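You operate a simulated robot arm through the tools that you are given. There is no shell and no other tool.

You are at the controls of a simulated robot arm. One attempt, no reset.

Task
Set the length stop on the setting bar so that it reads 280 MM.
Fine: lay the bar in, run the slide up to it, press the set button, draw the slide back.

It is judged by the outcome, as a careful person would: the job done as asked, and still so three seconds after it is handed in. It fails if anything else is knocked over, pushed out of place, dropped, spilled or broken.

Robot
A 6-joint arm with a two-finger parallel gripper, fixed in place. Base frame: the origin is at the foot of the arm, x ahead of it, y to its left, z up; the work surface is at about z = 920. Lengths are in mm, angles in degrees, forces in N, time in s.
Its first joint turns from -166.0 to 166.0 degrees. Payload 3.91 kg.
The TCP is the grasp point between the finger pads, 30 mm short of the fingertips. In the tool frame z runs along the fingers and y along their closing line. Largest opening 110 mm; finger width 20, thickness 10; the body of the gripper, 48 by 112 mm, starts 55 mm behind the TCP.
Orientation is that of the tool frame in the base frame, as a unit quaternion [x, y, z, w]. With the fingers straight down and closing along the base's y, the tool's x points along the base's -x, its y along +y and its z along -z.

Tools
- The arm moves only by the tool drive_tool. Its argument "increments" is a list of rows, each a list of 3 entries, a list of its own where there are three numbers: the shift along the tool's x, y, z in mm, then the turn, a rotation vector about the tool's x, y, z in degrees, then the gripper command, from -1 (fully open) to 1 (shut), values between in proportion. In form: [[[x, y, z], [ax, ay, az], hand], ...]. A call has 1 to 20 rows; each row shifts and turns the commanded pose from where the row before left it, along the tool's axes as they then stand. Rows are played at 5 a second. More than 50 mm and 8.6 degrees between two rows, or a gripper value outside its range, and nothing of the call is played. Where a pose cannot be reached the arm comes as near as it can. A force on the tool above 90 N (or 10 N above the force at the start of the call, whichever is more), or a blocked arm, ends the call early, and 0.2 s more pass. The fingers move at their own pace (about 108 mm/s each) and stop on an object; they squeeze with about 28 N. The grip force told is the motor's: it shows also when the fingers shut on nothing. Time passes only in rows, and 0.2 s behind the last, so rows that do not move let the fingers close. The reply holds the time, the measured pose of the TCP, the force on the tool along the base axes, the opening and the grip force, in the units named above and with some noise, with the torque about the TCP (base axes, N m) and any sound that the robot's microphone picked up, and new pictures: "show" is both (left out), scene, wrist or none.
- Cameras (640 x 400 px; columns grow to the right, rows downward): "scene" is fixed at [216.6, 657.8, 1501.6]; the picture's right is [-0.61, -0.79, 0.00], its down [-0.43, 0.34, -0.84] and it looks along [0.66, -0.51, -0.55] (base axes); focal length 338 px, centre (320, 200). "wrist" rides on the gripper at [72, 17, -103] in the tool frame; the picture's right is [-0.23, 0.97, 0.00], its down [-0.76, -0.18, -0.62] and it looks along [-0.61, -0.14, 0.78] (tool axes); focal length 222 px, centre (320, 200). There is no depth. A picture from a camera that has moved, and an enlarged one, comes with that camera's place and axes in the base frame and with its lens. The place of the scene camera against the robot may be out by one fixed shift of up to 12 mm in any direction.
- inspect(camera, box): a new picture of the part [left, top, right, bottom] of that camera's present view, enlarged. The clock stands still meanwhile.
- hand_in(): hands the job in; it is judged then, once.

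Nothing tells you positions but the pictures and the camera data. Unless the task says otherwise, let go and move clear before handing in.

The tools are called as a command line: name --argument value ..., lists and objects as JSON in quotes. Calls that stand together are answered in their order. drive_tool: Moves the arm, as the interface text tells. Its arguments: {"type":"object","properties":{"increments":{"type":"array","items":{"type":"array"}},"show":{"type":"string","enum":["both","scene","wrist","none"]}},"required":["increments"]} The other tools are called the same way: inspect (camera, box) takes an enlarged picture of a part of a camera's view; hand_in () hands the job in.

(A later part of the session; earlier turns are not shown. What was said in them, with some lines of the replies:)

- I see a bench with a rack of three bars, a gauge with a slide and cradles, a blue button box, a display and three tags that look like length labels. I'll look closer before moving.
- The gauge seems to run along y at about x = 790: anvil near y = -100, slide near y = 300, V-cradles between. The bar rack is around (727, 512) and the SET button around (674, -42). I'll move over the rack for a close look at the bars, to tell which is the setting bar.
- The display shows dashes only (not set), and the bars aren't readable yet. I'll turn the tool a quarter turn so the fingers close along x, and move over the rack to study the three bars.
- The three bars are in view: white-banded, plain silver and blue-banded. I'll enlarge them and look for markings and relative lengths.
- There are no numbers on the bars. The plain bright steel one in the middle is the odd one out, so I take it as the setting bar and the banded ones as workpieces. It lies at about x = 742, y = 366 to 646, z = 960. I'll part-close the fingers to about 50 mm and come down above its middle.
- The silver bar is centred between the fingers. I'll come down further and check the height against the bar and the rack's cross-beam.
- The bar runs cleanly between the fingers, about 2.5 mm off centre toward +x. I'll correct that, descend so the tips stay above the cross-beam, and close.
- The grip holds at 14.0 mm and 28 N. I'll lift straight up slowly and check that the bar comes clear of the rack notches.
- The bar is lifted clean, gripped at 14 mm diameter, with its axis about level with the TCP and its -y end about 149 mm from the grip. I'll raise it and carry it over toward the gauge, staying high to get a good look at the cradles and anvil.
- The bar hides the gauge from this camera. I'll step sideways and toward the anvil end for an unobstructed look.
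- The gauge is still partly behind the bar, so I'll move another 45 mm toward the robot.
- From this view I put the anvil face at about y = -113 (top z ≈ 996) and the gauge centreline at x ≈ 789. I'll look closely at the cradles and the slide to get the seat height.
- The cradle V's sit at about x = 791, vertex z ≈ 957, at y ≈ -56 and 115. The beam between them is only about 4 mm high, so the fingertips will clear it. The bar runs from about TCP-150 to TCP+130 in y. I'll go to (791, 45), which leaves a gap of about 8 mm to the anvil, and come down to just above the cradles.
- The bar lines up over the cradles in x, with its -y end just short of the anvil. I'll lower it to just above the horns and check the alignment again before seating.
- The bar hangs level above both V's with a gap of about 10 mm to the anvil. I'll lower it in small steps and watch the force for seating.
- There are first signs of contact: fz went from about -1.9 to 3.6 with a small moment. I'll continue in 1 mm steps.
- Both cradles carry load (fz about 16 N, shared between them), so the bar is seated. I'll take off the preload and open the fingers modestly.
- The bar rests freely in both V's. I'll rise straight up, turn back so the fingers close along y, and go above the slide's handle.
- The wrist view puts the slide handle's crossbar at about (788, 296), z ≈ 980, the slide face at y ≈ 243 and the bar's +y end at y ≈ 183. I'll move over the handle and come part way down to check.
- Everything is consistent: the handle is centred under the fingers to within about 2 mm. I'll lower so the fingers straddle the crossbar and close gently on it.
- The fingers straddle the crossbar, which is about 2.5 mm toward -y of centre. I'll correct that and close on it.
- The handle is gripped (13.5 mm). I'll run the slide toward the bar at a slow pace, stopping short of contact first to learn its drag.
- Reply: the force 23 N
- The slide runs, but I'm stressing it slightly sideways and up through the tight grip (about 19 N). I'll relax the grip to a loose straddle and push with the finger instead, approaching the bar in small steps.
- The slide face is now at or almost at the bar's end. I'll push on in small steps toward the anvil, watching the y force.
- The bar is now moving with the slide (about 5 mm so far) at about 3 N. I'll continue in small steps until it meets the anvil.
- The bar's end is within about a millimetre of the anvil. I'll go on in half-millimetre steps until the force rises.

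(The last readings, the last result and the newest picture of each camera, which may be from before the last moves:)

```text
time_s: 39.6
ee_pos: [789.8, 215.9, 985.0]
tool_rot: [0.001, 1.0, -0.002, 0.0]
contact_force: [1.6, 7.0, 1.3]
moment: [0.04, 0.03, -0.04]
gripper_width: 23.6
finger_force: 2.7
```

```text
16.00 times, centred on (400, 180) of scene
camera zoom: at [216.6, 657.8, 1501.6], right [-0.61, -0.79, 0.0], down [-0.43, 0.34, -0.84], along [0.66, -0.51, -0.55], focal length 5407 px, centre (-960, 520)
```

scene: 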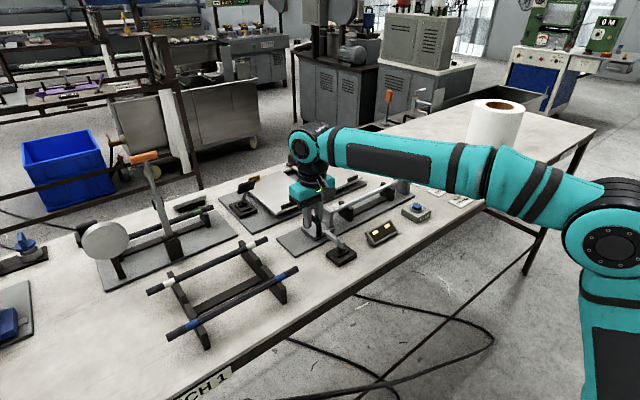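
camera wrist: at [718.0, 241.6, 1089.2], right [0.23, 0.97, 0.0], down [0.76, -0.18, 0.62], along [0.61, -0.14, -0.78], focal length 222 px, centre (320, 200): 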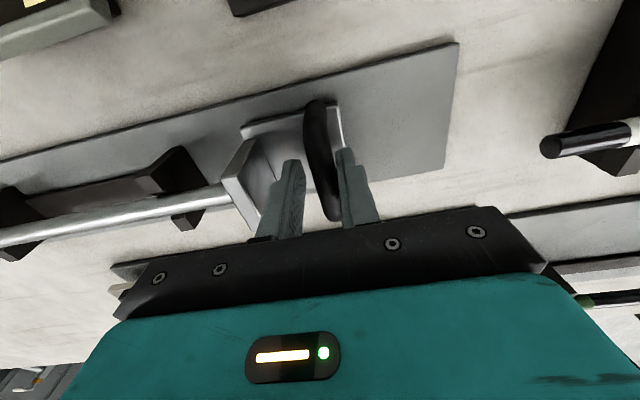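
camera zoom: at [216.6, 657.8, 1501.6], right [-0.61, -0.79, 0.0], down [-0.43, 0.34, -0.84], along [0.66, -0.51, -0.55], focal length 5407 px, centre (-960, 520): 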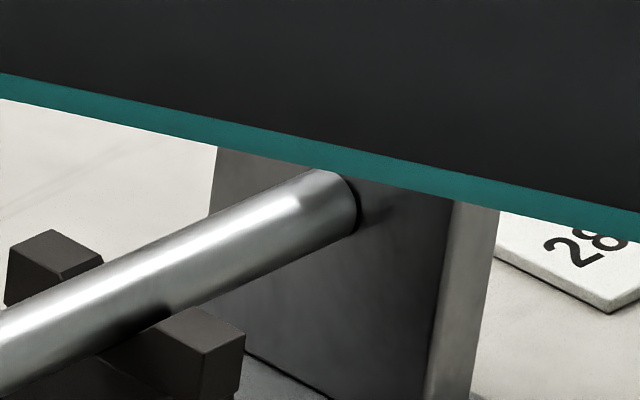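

The y force jumped from 2.4 to 7.0 N, so the bar has met the anvil. A slight extra nudge will seat it firmly.

drive_tool --increments '[[[0, -0.7, 0], [0, 0, 0], 0.62], [[0, -0.5, 0], [0, 0, 0], 0.62], [[0, 0, 0], [0, 0, 0], 0.62]]' --show "none"

inspect --camera "scene" --box '[390, 170, 410, 190]'

inspect --camera "scene" --box '[290, 170, 450, 260]'

inspect --camera "wrist" --box '[100, 60, 360, 240]'

```text
time_s: 40.4
ee_pos: [790.2, 216.8, 985.9]
tool_rot: [0.0, 1.0, 0.0, 0.001]
contact_force: [0.0, 8.2, -2.8]
moment: [0.0, 0.03, 0.06]
gripper_width: 24.7
finger_force: 3.8
```

```text
16.00 times, centred on (400, 180) of scene
camera zoom: at [216.6, 657.8, 1501.6], right [-0.61, -0.79, 0.0], down [-0.43, 0.34, -0.84], along [0.66, -0.51, -0.55], focal length 5407 px, centre (-960, 520)
```

zoom: 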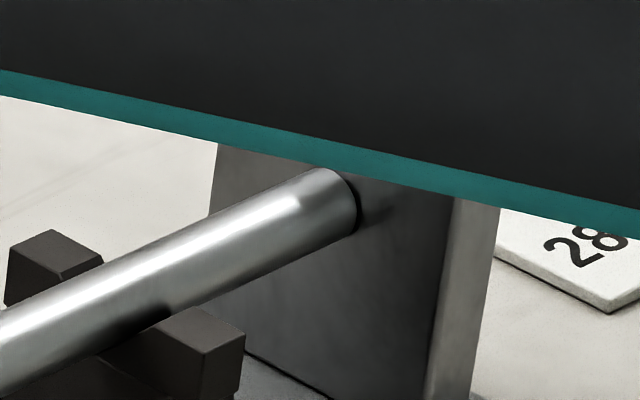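

```text
4.00 times, centred on (370, 215) of scene
camera zoom: at [216.6, 657.8, 1501.6], right [-0.61, -0.79, 0.0], down [-0.43, 0.34, -0.84], along [0.66, -0.51, -0.55], focal length 1352 px, centre (120, 140)
```

zoom: 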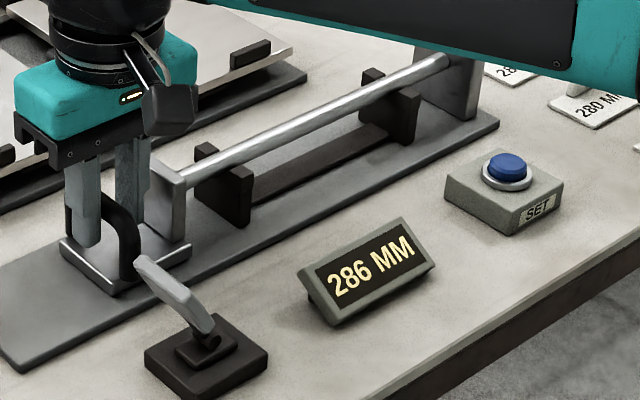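

```text
2.22 times, centred on (230, 150) of wrist
camera zoom: at [718.1, 234.6, 1088.8], right [0.23, 0.97, 0.0], down [0.76, -0.18, 0.62], along [0.61, -0.14, -0.78], focal length 494 px, centre (520, 311)
```

zoom: 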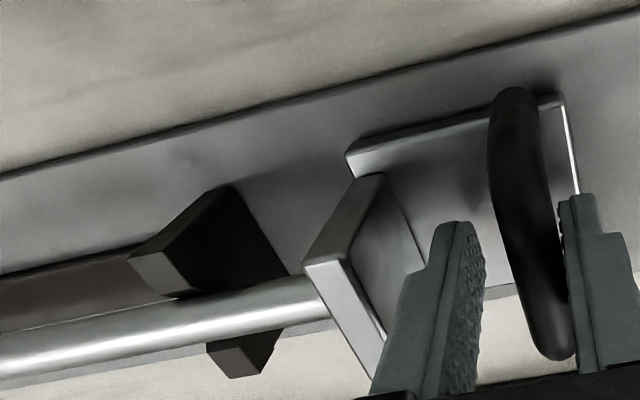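

The display now reads 286 MM: the gauge sees the bar and is 6 mm out, which is what SET should correct. I'll ease off the handle, open, rise clear without disturbing the slide, and check the reading holds.

drive_tool --increments '[[[0, 2, 0], [0, 0, 0], 0.62], [[0, 1, 0], [0, 0, 0], 0.5], [[0, 0, 0], [0, 0, 0], 0.35], [[0, 0, 0], [0, 0, 0], 0.3], [[0, 0, -10], [0, 0, 0], 0.3], [[0, 0, -30], [0, 0, 0], 0.3], [[0, 0, -40], [0, 0, 0], 0.3], [[0, 0, -40], [0, 0, 0], 0.3], [[0, 0, 0], [0, 0, 0], 0.3]]'

inspect --camera "scene" --box '[290, 170, 450, 260]'

inspect --camera "wrist" --box '[0, 0, 360, 240]'

```text
time_s: 42.4
ee_pos: [788.4, 217.1, 1105.5]
tool_rot: [0.001, 1.0, -0.002, 0.0]
contact_force: [-0.4, -0.1, 0.3]
moment: [0.03, -0.04, -0.02]
gripper_width: 38.6
finger_force: 0.0
camera wrist: at [716.5, 236.2, 1209.1], right [0.23, 0.97, 0.0], down [0.76, -0.18, 0.62], along [0.61, -0.14, -0.78], focal length 222 px, centre (320, 200)
```

scene: 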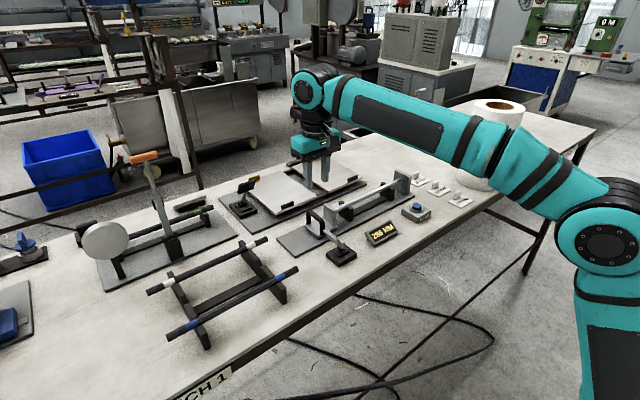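
wrist: 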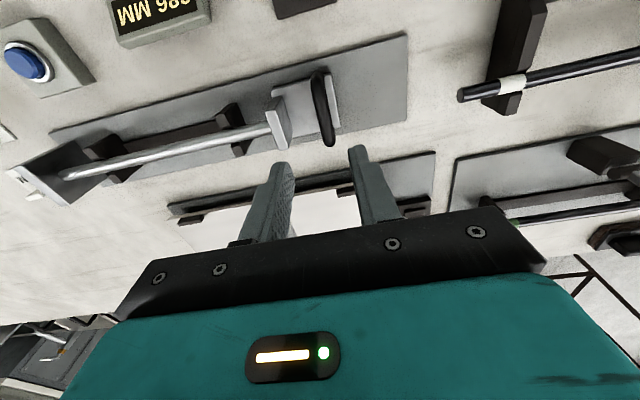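

```text
4.00 times, centred on (370, 215) of scene
camera zoom: at [216.6, 657.8, 1501.6], right [-0.61, -0.79, 0.0], down [-0.43, 0.34, -0.84], along [0.66, -0.51, -0.55], focal length 1352 px, centre (120, 140)
```

zoom: 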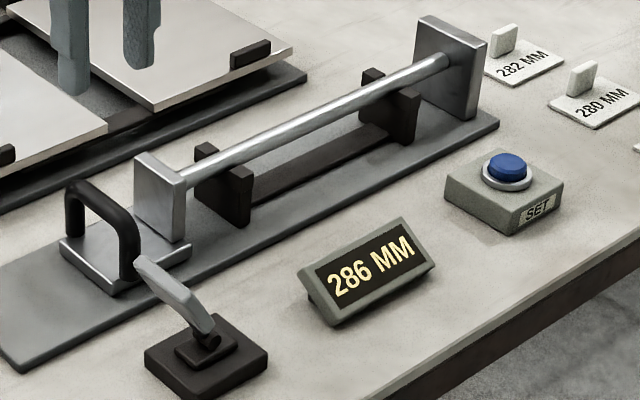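

```text
1.67 times, centred on (180, 120) of wrist
camera zoom: at [716.5, 236.2, 1209.1], right [0.23, 0.97, 0.0], down [0.76, -0.18, 0.62], along [0.61, -0.14, -0.78], focal length 370 px, centre (553, 333)
```

zoom: 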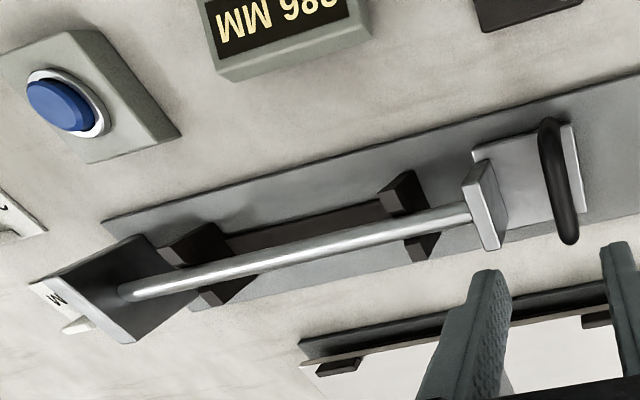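

The reading holds at 286 MM with the slide in contact on its own. Next I'll close the fingers and go over the SET button.

drive_tool --increments '[[[18, -45, 0], [0, 0, 0], 1], [[18, -46, 0], [0, 0, 0], 1], [[18, -46, 0], [0, 0, 0], 1], [[18, -46, 10], [0, 0, 0], 1], [[18, -46, 10], [0, 0, 0], 1], [[20, -46, 10], [0, 0, 0], 1], [[0, 0, 0], [0, 0, 0], 1], [[0, 0, 0], [0, 0, 0], 1]]'

inspect --camera "wrist" --box '[200, 0, 440, 230]'

inspect --camera "scene" --box '[350, 140, 460, 240]'

```text
refused: row 4 steps farther than a row can; nothing moved
```

```text
1.74 times, centred on (320, 115) of wrist
camera zoom: at [716.5, 236.2, 1209.1], right [0.23, 0.97, 0.0], down [0.76, -0.18, 0.62], along [0.61, -0.14, -0.78], focal length 386 px, centre (320, 348)
```

zoom: 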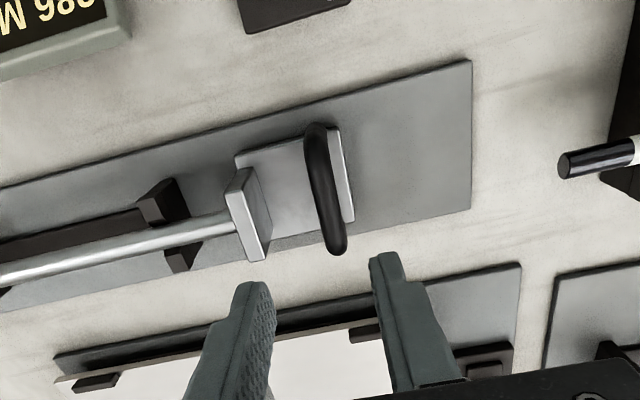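

```text
4.00 times, centred on (405, 190) of scene
camera zoom: at [216.6, 657.8, 1501.6], right [-0.61, -0.79, 0.0], down [-0.43, 0.34, -0.84], along [0.66, -0.51, -0.55], focal length 1352 px, centre (-20, 240)
```

zoom: 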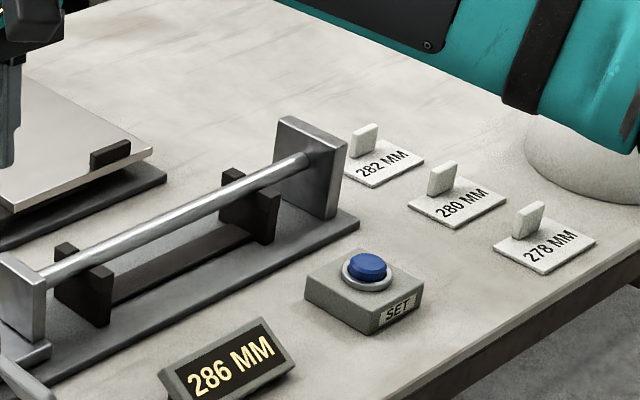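

One row was just over the step limit, so nothing moved. I'll resend it with smaller steps.

drive_tool --increments '[[[13, -34, 0], [0, 0, 0], 1], [[14, -34, 0], [0, 0, 0], 1], [[14, -34, 0], [0, 0, 0], 1], [[14, -34, 0], [0, 0, 0], 1], [[14, -34, 5], [0, 0, 0], 1], [[14, -35, 10], [0, 0, 0], 1], [[14, -35, 10], [0, 0, 0], 1], [[13, -35, 5], [0, 0, 0], 1], [[0, 0, 0], [0, 0, 0], 1], [[0, 0, 0], [0, 0, 0], 1]]'

inspect --camera "wrist" --box '[200, 0, 440, 230]'

inspect --camera "scene" --box '[350, 140, 460, 240]'

```text
time_s: 44.6
ee_pos: [679.9, -58.7, 1074.8]
tool_rot: [0.0, 1.0, -0.001, 0.001]
contact_force: [0.1, -0.9, -0.3]
moment: [0.01, 0.05, -0.03]
gripper_width: 0.0
finger_force: 28.3
camera wrist: at [607.9, -40.2, 1178.5], right [0.23, 0.97, 0.0], down [0.76, -0.18, 0.62], along [0.61, -0.14, -0.78], focal length 222 px, centre (320, 200)
```

scene: 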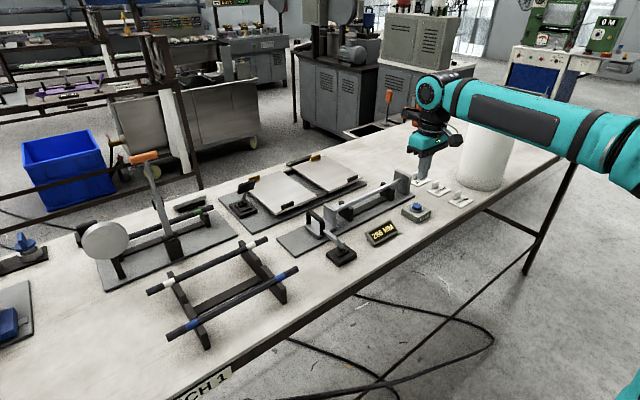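
wrist: 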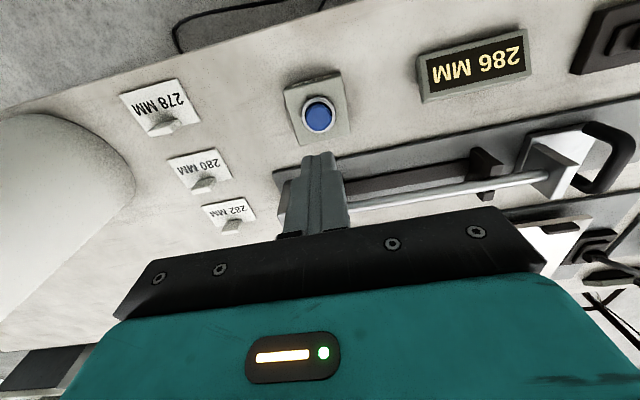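

```text
1.74 times, centred on (320, 115) of wrist
camera zoom: at [607.9, -40.2, 1178.5], right [0.23, 0.97, 0.0], down [0.76, -0.18, 0.62], along [0.61, -0.14, -0.78], focal length 386 px, centre (320, 348)
```

zoom: 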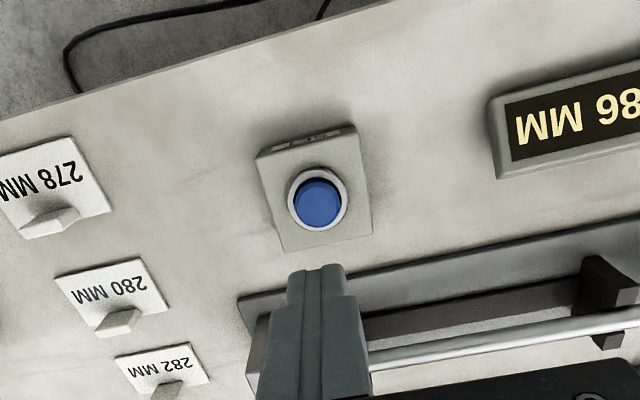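

```text
4.00 times, centred on (405, 190) of scene
camera zoom: at [216.6, 657.8, 1501.6], right [-0.61, -0.79, 0.0], down [-0.43, 0.34, -0.84], along [0.66, -0.51, -0.55], focal length 1352 px, centre (-20, 240)
```

zoom: 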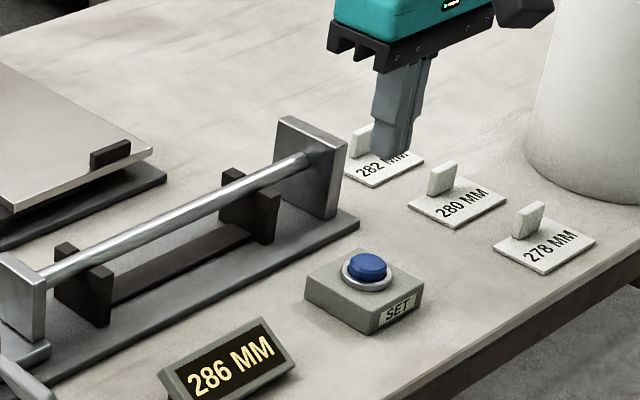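

The fingertips are within about 1 mm of being centred over the SET button, whose top I put at z ≈ 945. I'll descend to just above it.

drive_tool --increments '[[[0, -1, 30], [0, 0, 0], 1], [[0, 0, 30], [0, 0, 0], 1], [[0, 0, 20], [0, 0, 0], 1], [[0, 0, 8], [0, 0, 0], 1], [[0, 0, 0], [0, 0, 0], 1]]'

inspect --camera "scene" --box '[380, 170, 450, 240]'

inspect --camera "wrist" --box '[220, 80, 440, 230]'

```text
time_s: 45.8
ee_pos: [680.1, -58.5, 987.9]
tool_rot: [0.001, 1.0, 0.0, 0.001]
contact_force: [0.7, -0.6, 0.0]
moment: [0.03, -0.04, -0.02]
gripper_width: 0.1
finger_force: 28.0
camera wrist: at [607.8, -40.1, 1091.7], right [0.23, 0.97, 0.0], down [0.76, -0.18, 0.62], along [0.61, -0.14, -0.78], focal length 222 px, centre (320, 200)
```

scene: 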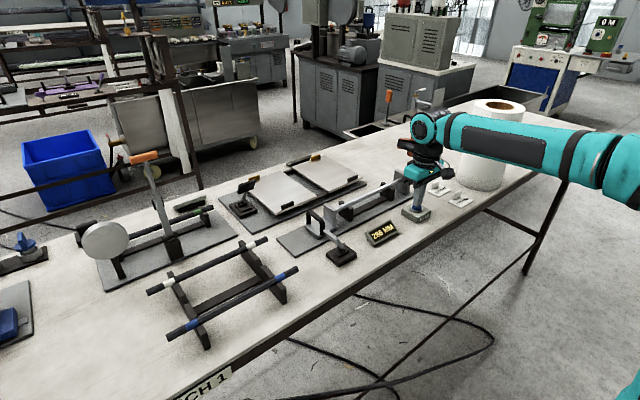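
wrist: 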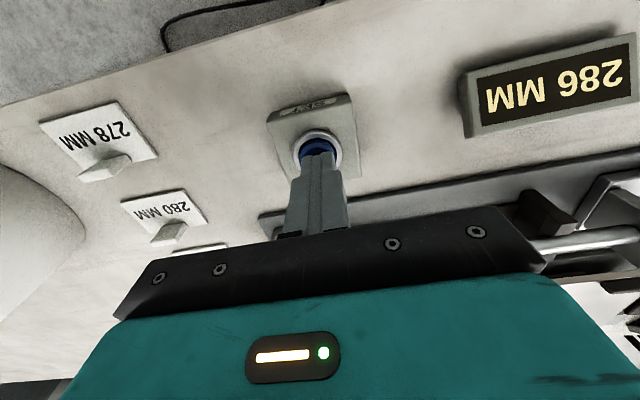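

```text
5.71 times, centred on (415, 205) of scene
camera zoom: at [216.6, 657.8, 1501.6], right [-0.61, -0.79, 0.0], down [-0.43, 0.34, -0.84], along [0.66, -0.51, -0.55], focal length 1931 px, centre (-223, 171)
```

zoom: 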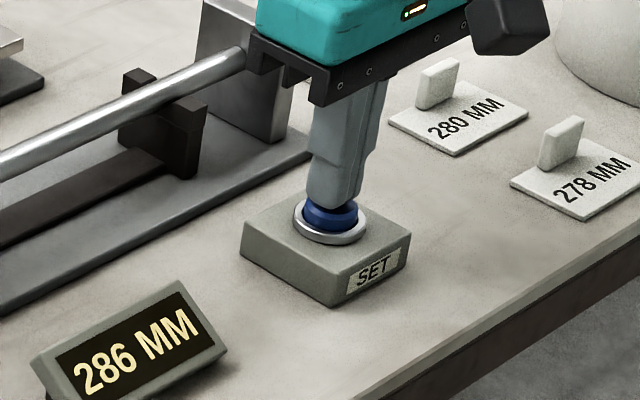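

```text
2.67 times, centred on (330, 155) of wrist
camera zoom: at [607.8, -40.1, 1091.7], right [0.23, 0.97, 0.0], down [0.76, -0.18, 0.62], along [0.61, -0.14, -0.78], focal length 592 px, centre (293, 320)
```

zoom: 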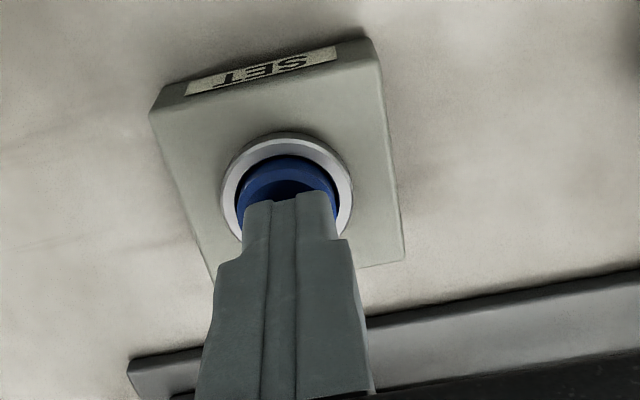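

The tips sit right over the blue cap. I'll press down in small steps, watching for the force, the click and the display.

drive_tool --increments '[[[0, 0, 2], [0, 0, 0], 1], [[0, 0, 2], [0, 0, 0], 1], [[0, 0, 2], [0, 0, 0], 1], [[0, 0, 0], [0, 0, 0], 1]]' --show "none"

inspect --camera "scene" --box '[360, 170, 450, 250]'

```text
time_s: 46.8
ee_pos: [679.5, -57.5, 982.3]
tool_rot: [0.001, 1.0, -0.001, 0.001]
contact_force: [-0.8, -0.2, 2.8]
moment: [-0.03, 0.06, -0.01]
gripper_width: 0.2
finger_force: 27.3
heard: click
```

```text
5.00 times, centred on (405, 210) of scene
camera zoom: at [216.6, 657.8, 1501.6], right [-0.61, -0.79, 0.0], down [-0.43, 0.34, -0.84], along [0.66, -0.51, -0.55], focal length 1690 px, centre (-105, 150)
```

zoom: 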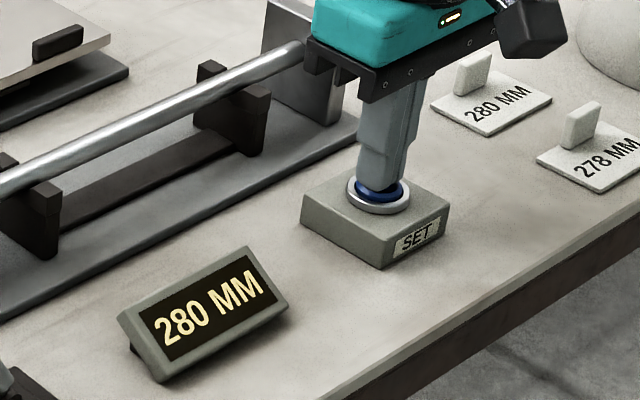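

It clicked and the display now reads 280 MM. I'll lift straight off the button, go back over the handle, and open the fingers for the straddle.

drive_tool --increments '[[[0, 0, -15], [0, 0, 0], 1], [[0, 0, -35], [0, 0, 0], 1], [[0, 0, -40], [0, 0, 0], 1], [[0, 0, -34], [0, 0, 0], 1], [[-13, 34, 0], [0, 0, 0], 1], [[-14, 35, 0], [0, 0, 0], 1], [[-14, 35, 0], [0, 0, 0], 0.5], [[-14, 35, 0], [0, 0, 0], 0.2], [[-14, 35, 0], [0, 0, 0], 0.2], [[-14, 35, 0], [0, 0, 0], 0.2], [[-14, 35, 0], [0, 0, 0], 0.2], [[-13, 35.6, 0], [0, 0, 0], 0.2], [[0, 0, 0], [0, 0, 0], 0.2], [[0, 0, 0], [0, 0, 0], 0.2]]'

inspect --camera "wrist" --box '[200, 0, 440, 230]'

inspect --camera "scene" --box '[290, 160, 450, 260]'

```text
time_s: 49.8
ee_pos: [788.2, 223.1, 1104.3]
tool_rot: [0.001, 1.0, -0.001, 0.0]
contact_force: [-0.7, 0.5, 0.4]
moment: [0.01, -0.03, 0.01]
gripper_width: 44.1
finger_force: 0.0
camera wrist: at [715.7, 241.0, 1209.0], right [0.23, 0.97, 0.0], down [0.76, -0.18, 0.62], along [0.61, -0.14, -0.78], focal length 222 px, centre (320, 200)
```

scene: 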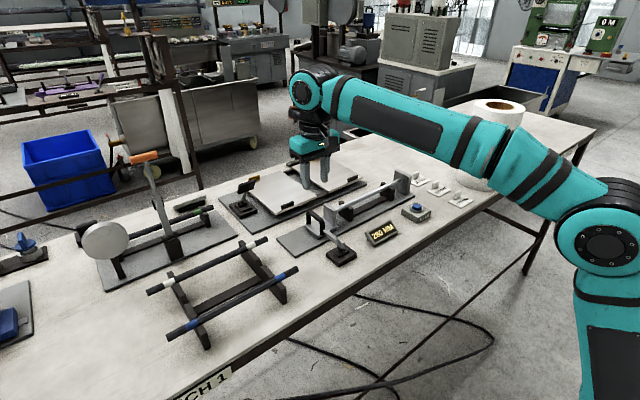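
wrist: 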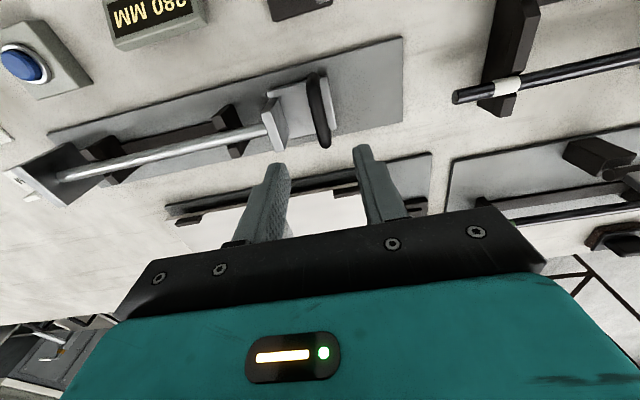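

```text
1.74 times, centred on (320, 115) of wrist
camera zoom: at [715.7, 241.0, 1209.0], right [0.23, 0.97, 0.0], down [0.76, -0.18, 0.62], along [0.61, -0.14, -0.78], focal length 386 px, centre (320, 348)
```

zoom: 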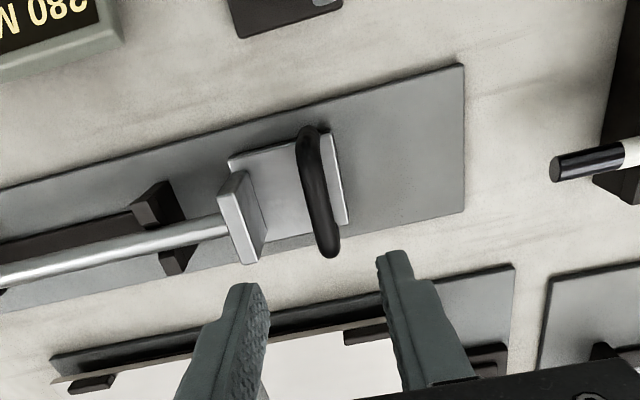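

```text
4.00 times, centred on (370, 210) of scene
camera zoom: at [216.6, 657.8, 1501.6], right [-0.61, -0.79, 0.0], down [-0.43, 0.34, -0.84], along [0.66, -0.51, -0.55], focal length 1352 px, centre (120, 160)
```

zoom: 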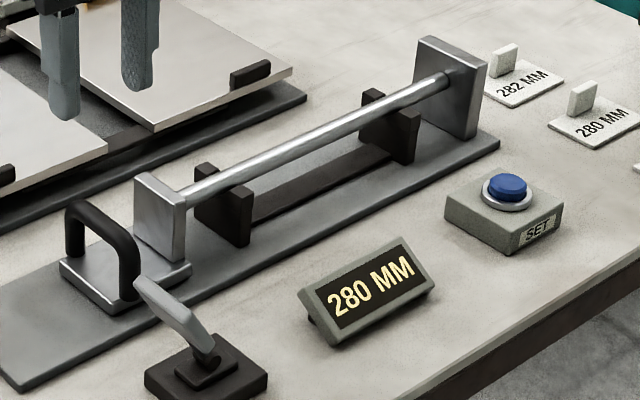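

The reading holds at 280 MM and the handle is centred under the fingers. I'll descend to straddle it again.

drive_tool --increments '[[[0, 0, 35], [0, 0, 0], 0.2], [[0, 0, 35], [0, 0, 0], 0.2], [[0, 0, 30], [0, 0, 0], 0.2], [[0, 0, 20], [0, 0, 0], 0.2], [[0, 0, 0], [0, 0, 0], 0.2]]'

inspect --camera "wrist" --box '[200, 0, 440, 230]'

inspect --camera "scene" --box '[290, 170, 390, 240]'

```text
time_s: 51.0
ee_pos: [789.7, 222.4, 985.0]
tool_rot: [0.001, 1.0, -0.001, 0.001]
contact_force: [-0.5, -0.4, 0.0]
moment: [0.01, 0.01, 0.0]
gripper_width: 43.9
finger_force: 0.0
camera wrist: at [717.9, 240.4, 1087.9], right [0.23, 0.97, 0.0], down [0.76, -0.18, 0.62], along [0.61, -0.14, -0.78], focal length 222 px, centre (320, 200)
```

scene: 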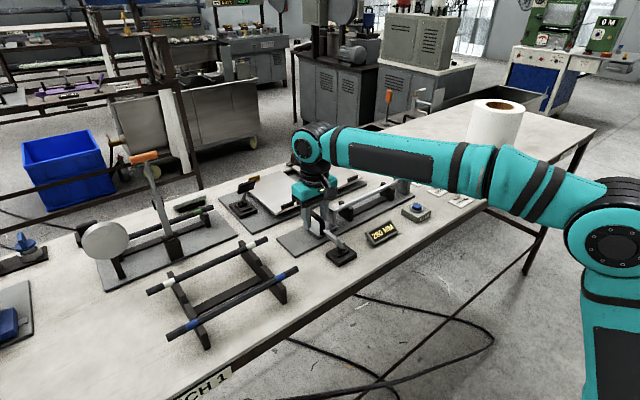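
wrist: 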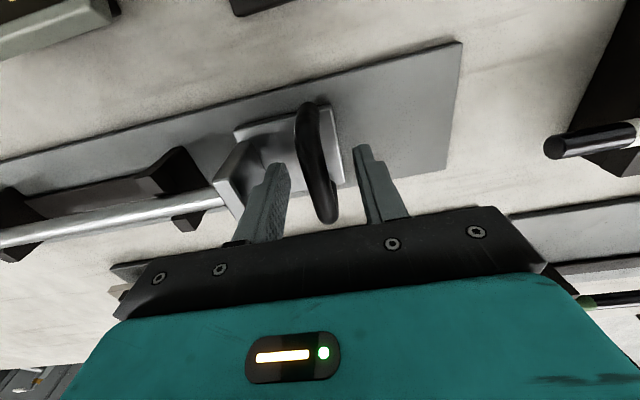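

```text
1.74 times, centred on (320, 115) of wrist
camera zoom: at [717.9, 240.4, 1087.9], right [0.23, 0.97, 0.0], down [0.76, -0.18, 0.62], along [0.61, -0.14, -0.78], focal length 386 px, centre (320, 348)
```

zoom: 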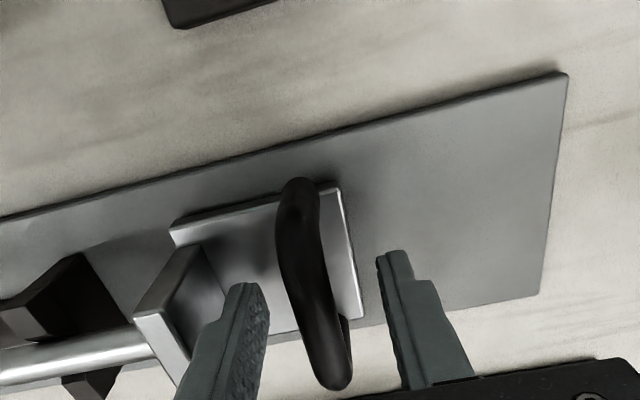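

```text
5.71 times, centred on (340, 205) of scene
camera zoom: at [216.6, 657.8, 1501.6], right [-0.61, -0.79, 0.0], down [-0.43, 0.34, -0.84], along [0.66, -0.51, -0.55], focal length 1931 px, centre (206, 171)
```

zoom: 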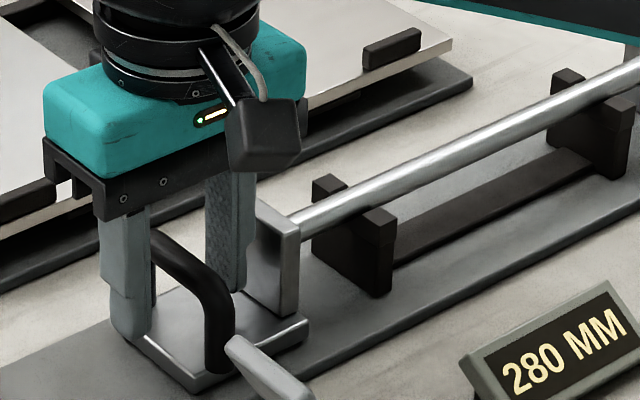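

The handle is straddled again. I'll narrow the fingers to a loose fit and draw the slide back about 68 mm, close to where it started.

drive_tool --increments '[[[0, 0, 0], [0, 0, 0], 0.5], [[0, 0, 0], [0, 0, 0], 0.62], [[0, 2, 0], [0, 0, 0], 0.62], [[0, 2, 0], [0, 0, 0], 0.62], [[0, 4, 0], [0, 0, 0], 0.62], [[0, 5, 0], [0, 0, 0], 0.62], [[0, 5, 0], [0, 0, 0], 0.62], [[0, 5, 0], [0, 0, 0], 0.62], [[0, 5, 0], [0, 0, 0], 0.62], [[0, 5, 0], [0, 0, 0], 0.62], [[0, 5, 0], [0, 0, 0], 0.62], [[0, 5, 0], [0, 0, 0], 0.62], [[0, 5, 0], [0, 0, 0], 0.62], [[0, 5, 0], [0, 0, 0], 0.62], [[0, 5, 0], [0, 0, 0], 0.62], [[0, 5, 0], [0, 0, 0], 0.62], [[0, 5, 0], [0, 0, 0], 0.62], [[0, 4, 0], [0, 0, 0], 0.62], [[0, 0, 0], [0, 0, 0], 0.62]]'

inspect --camera "scene" --box '[270, 160, 450, 270]'

inspect --camera "wrist" --box '[60, 40, 360, 250]'

```text
time_s: 55.0
ee_pos: [791.7, 293.4, 985.0]
tool_rot: [0.001, 1.0, -0.002, 0.002]
contact_force: [0.0, -1.7, -0.1]
moment: [-0.03, -0.01, 0.02]
gripper_width: 21.6
finger_force: 1.0
camera wrist: at [719.0, 311.5, 1088.6], right [0.23, 0.97, 0.0], down [0.76, -0.18, 0.62], along [0.61, -0.14, -0.78], focal length 222 px, centre (320, 200)
```

scene: 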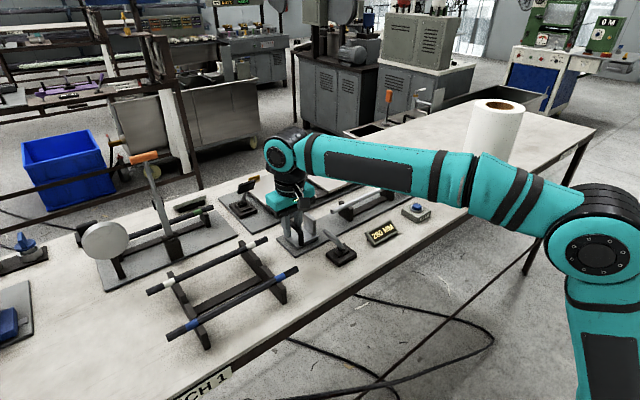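
wrist: 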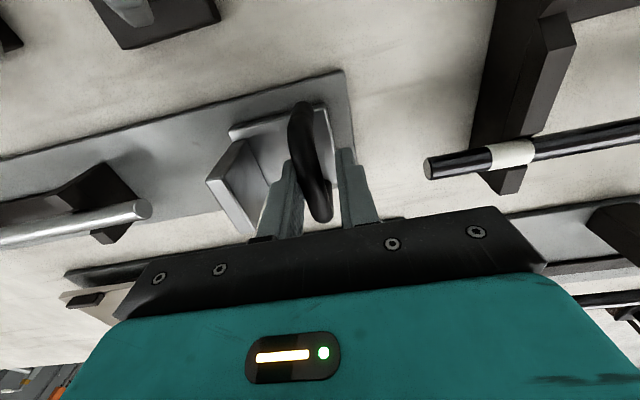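

```text
3.56 times, centred on (360, 215) of scene
camera zoom: at [216.6, 657.8, 1501.6], right [-0.61, -0.79, 0.0], down [-0.43, 0.34, -0.84], along [0.66, -0.51, -0.55], focal length 1202 px, centre (178, 147)
```

zoom: 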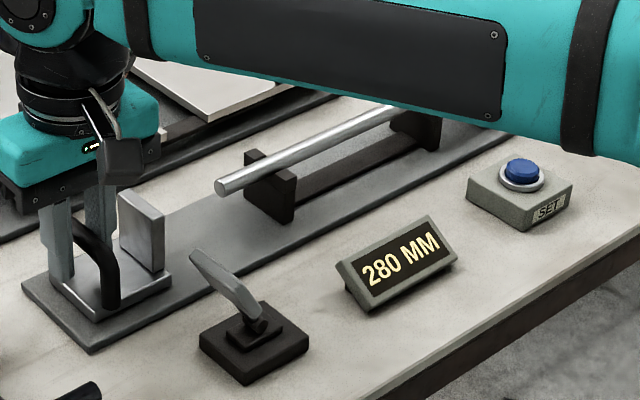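

```text
1.90 times, centred on (210, 145) of wrist
camera zoom: at [719.0, 311.5, 1088.6], right [0.23, 0.97, 0.0], down [0.76, -0.18, 0.62], along [0.61, -0.14, -0.78], focal length 423 px, centre (530, 305)
```

zoom: 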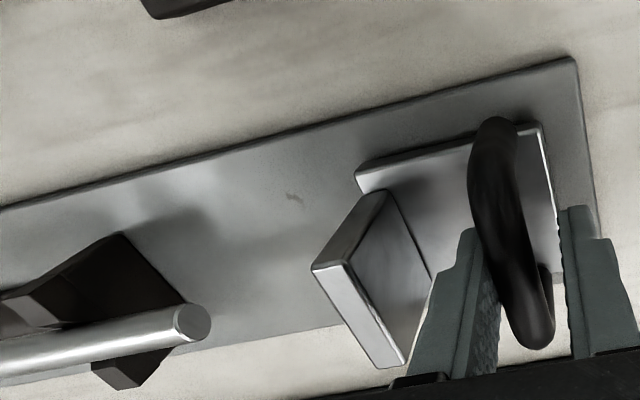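

The slide is drawn back, the bar rests in its cradles and the display still reads 280 MM. I'll ease off the handle, open, rise clear and check everything once more.

drive_tool --increments '[[[0, -2.5, 0], [0, 0, 0], 0.62], [[0, 0, 0], [0, 0, 0], 0.4], [[0, 0, 0], [0, 0, 0], 0.3], [[0, 0, -15], [0, 0, 0], 0.3], [[0, 0, -35], [0, 0, 0], 0.3], [[0, 0, -45], [0, 0, 0], 0.3], [[0, 0, -45], [0, 0, 0], 0.3], [[30, -30, -20], [0, 0, 0], 0.3], [[30, -30, -20], [0, 0, 0], 0.3], [[30, -30, -20], [0, 0, 0], 0.3], [[30, -35, -10], [0, 0, 0], 0.3], [[30, -35, 0], [0, 0, 0], 0.3], [[30, -35, 0], [0, 0, 0], 0.3], [[0, 0, 0], [0, 0, 0], 0.3]]'

inspect --camera "scene" --box '[270, 150, 450, 270]'

inspect --camera "scene" --box '[100, 130, 320, 350]'

```text
time_s: 58.0
ee_pos: [608.6, 96.6, 1196.0]
tool_rot: [0.0, 1.0, -0.001, 0.001]
contact_force: [-0.4, 0.6, -0.5]
moment: [-0.02, 0.02, 0.01]
gripper_width: 38.8
finger_force: 0.0
camera wrist: at [536.2, 114.9, 1300.0], right [0.23, 0.97, 0.0], down [0.76, -0.18, 0.62], along [0.61, -0.14, -0.78], focal length 222 px, centre (320, 200)
```

scene: 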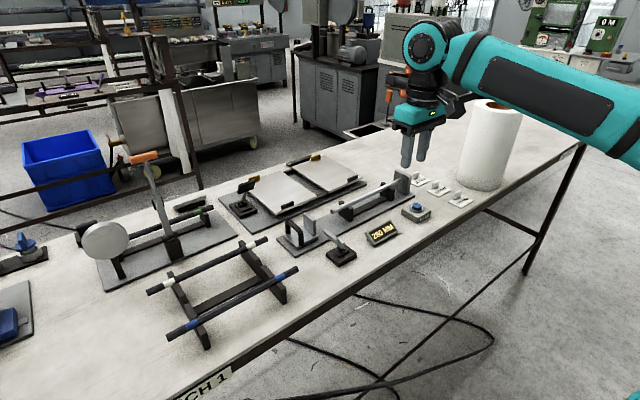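
wrist: 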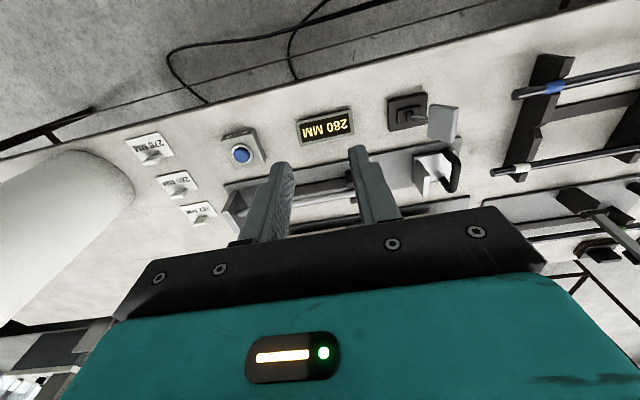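

```text
3.33 times, centred on (360, 210) of scene
camera zoom: at [216.6, 657.8, 1501.6], right [-0.61, -0.79, 0.0], down [-0.43, 0.34, -0.84], along [0.66, -0.51, -0.55], focal length 1126 px, centre (187, 167)
```

zoom: 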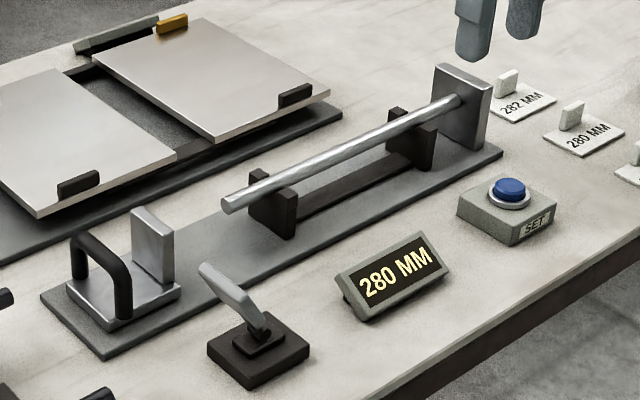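

```text
1.82 times, centred on (210, 240) of scene
camera zoom: at [216.6, 657.8, 1501.6], right [-0.61, -0.79, 0.0], down [-0.43, 0.34, -0.84], along [0.66, -0.51, -0.55], focal length 614 px, centre (520, 127)
```

zoom: 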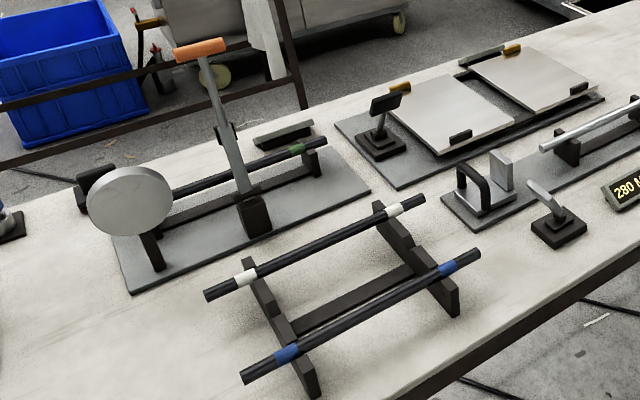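

The display reads 280 MM, the slide is drawn back, the setting bar lies in the cradles against the anvil, and everything else is where it was. The gripper is empty and clear, so I'm handing in.

hand_in

```text
The job is handed in.
```

The length stop is set and the display reads 280 MM; I've handed the job in.

- **Setting:** with the bar against the anvil and the slide run up to it, the gauge first read 286 MM. Pressing SET gave a click and the reading changed to 280 MM. It held while I drew the slide back and moved clear.
- **Which bar:** nothing on the bench marks the setting bar. I used the plain bright steel one from the middle of the rack, because the other two carry coloured bands and look like workpieces. I could not measure its length closely enough to confirm it is exactly 280 mm.
- **How it was left:** the bar is still lying in the cradles and the slide is back close to where it started. Nothing else was moved or knocked.
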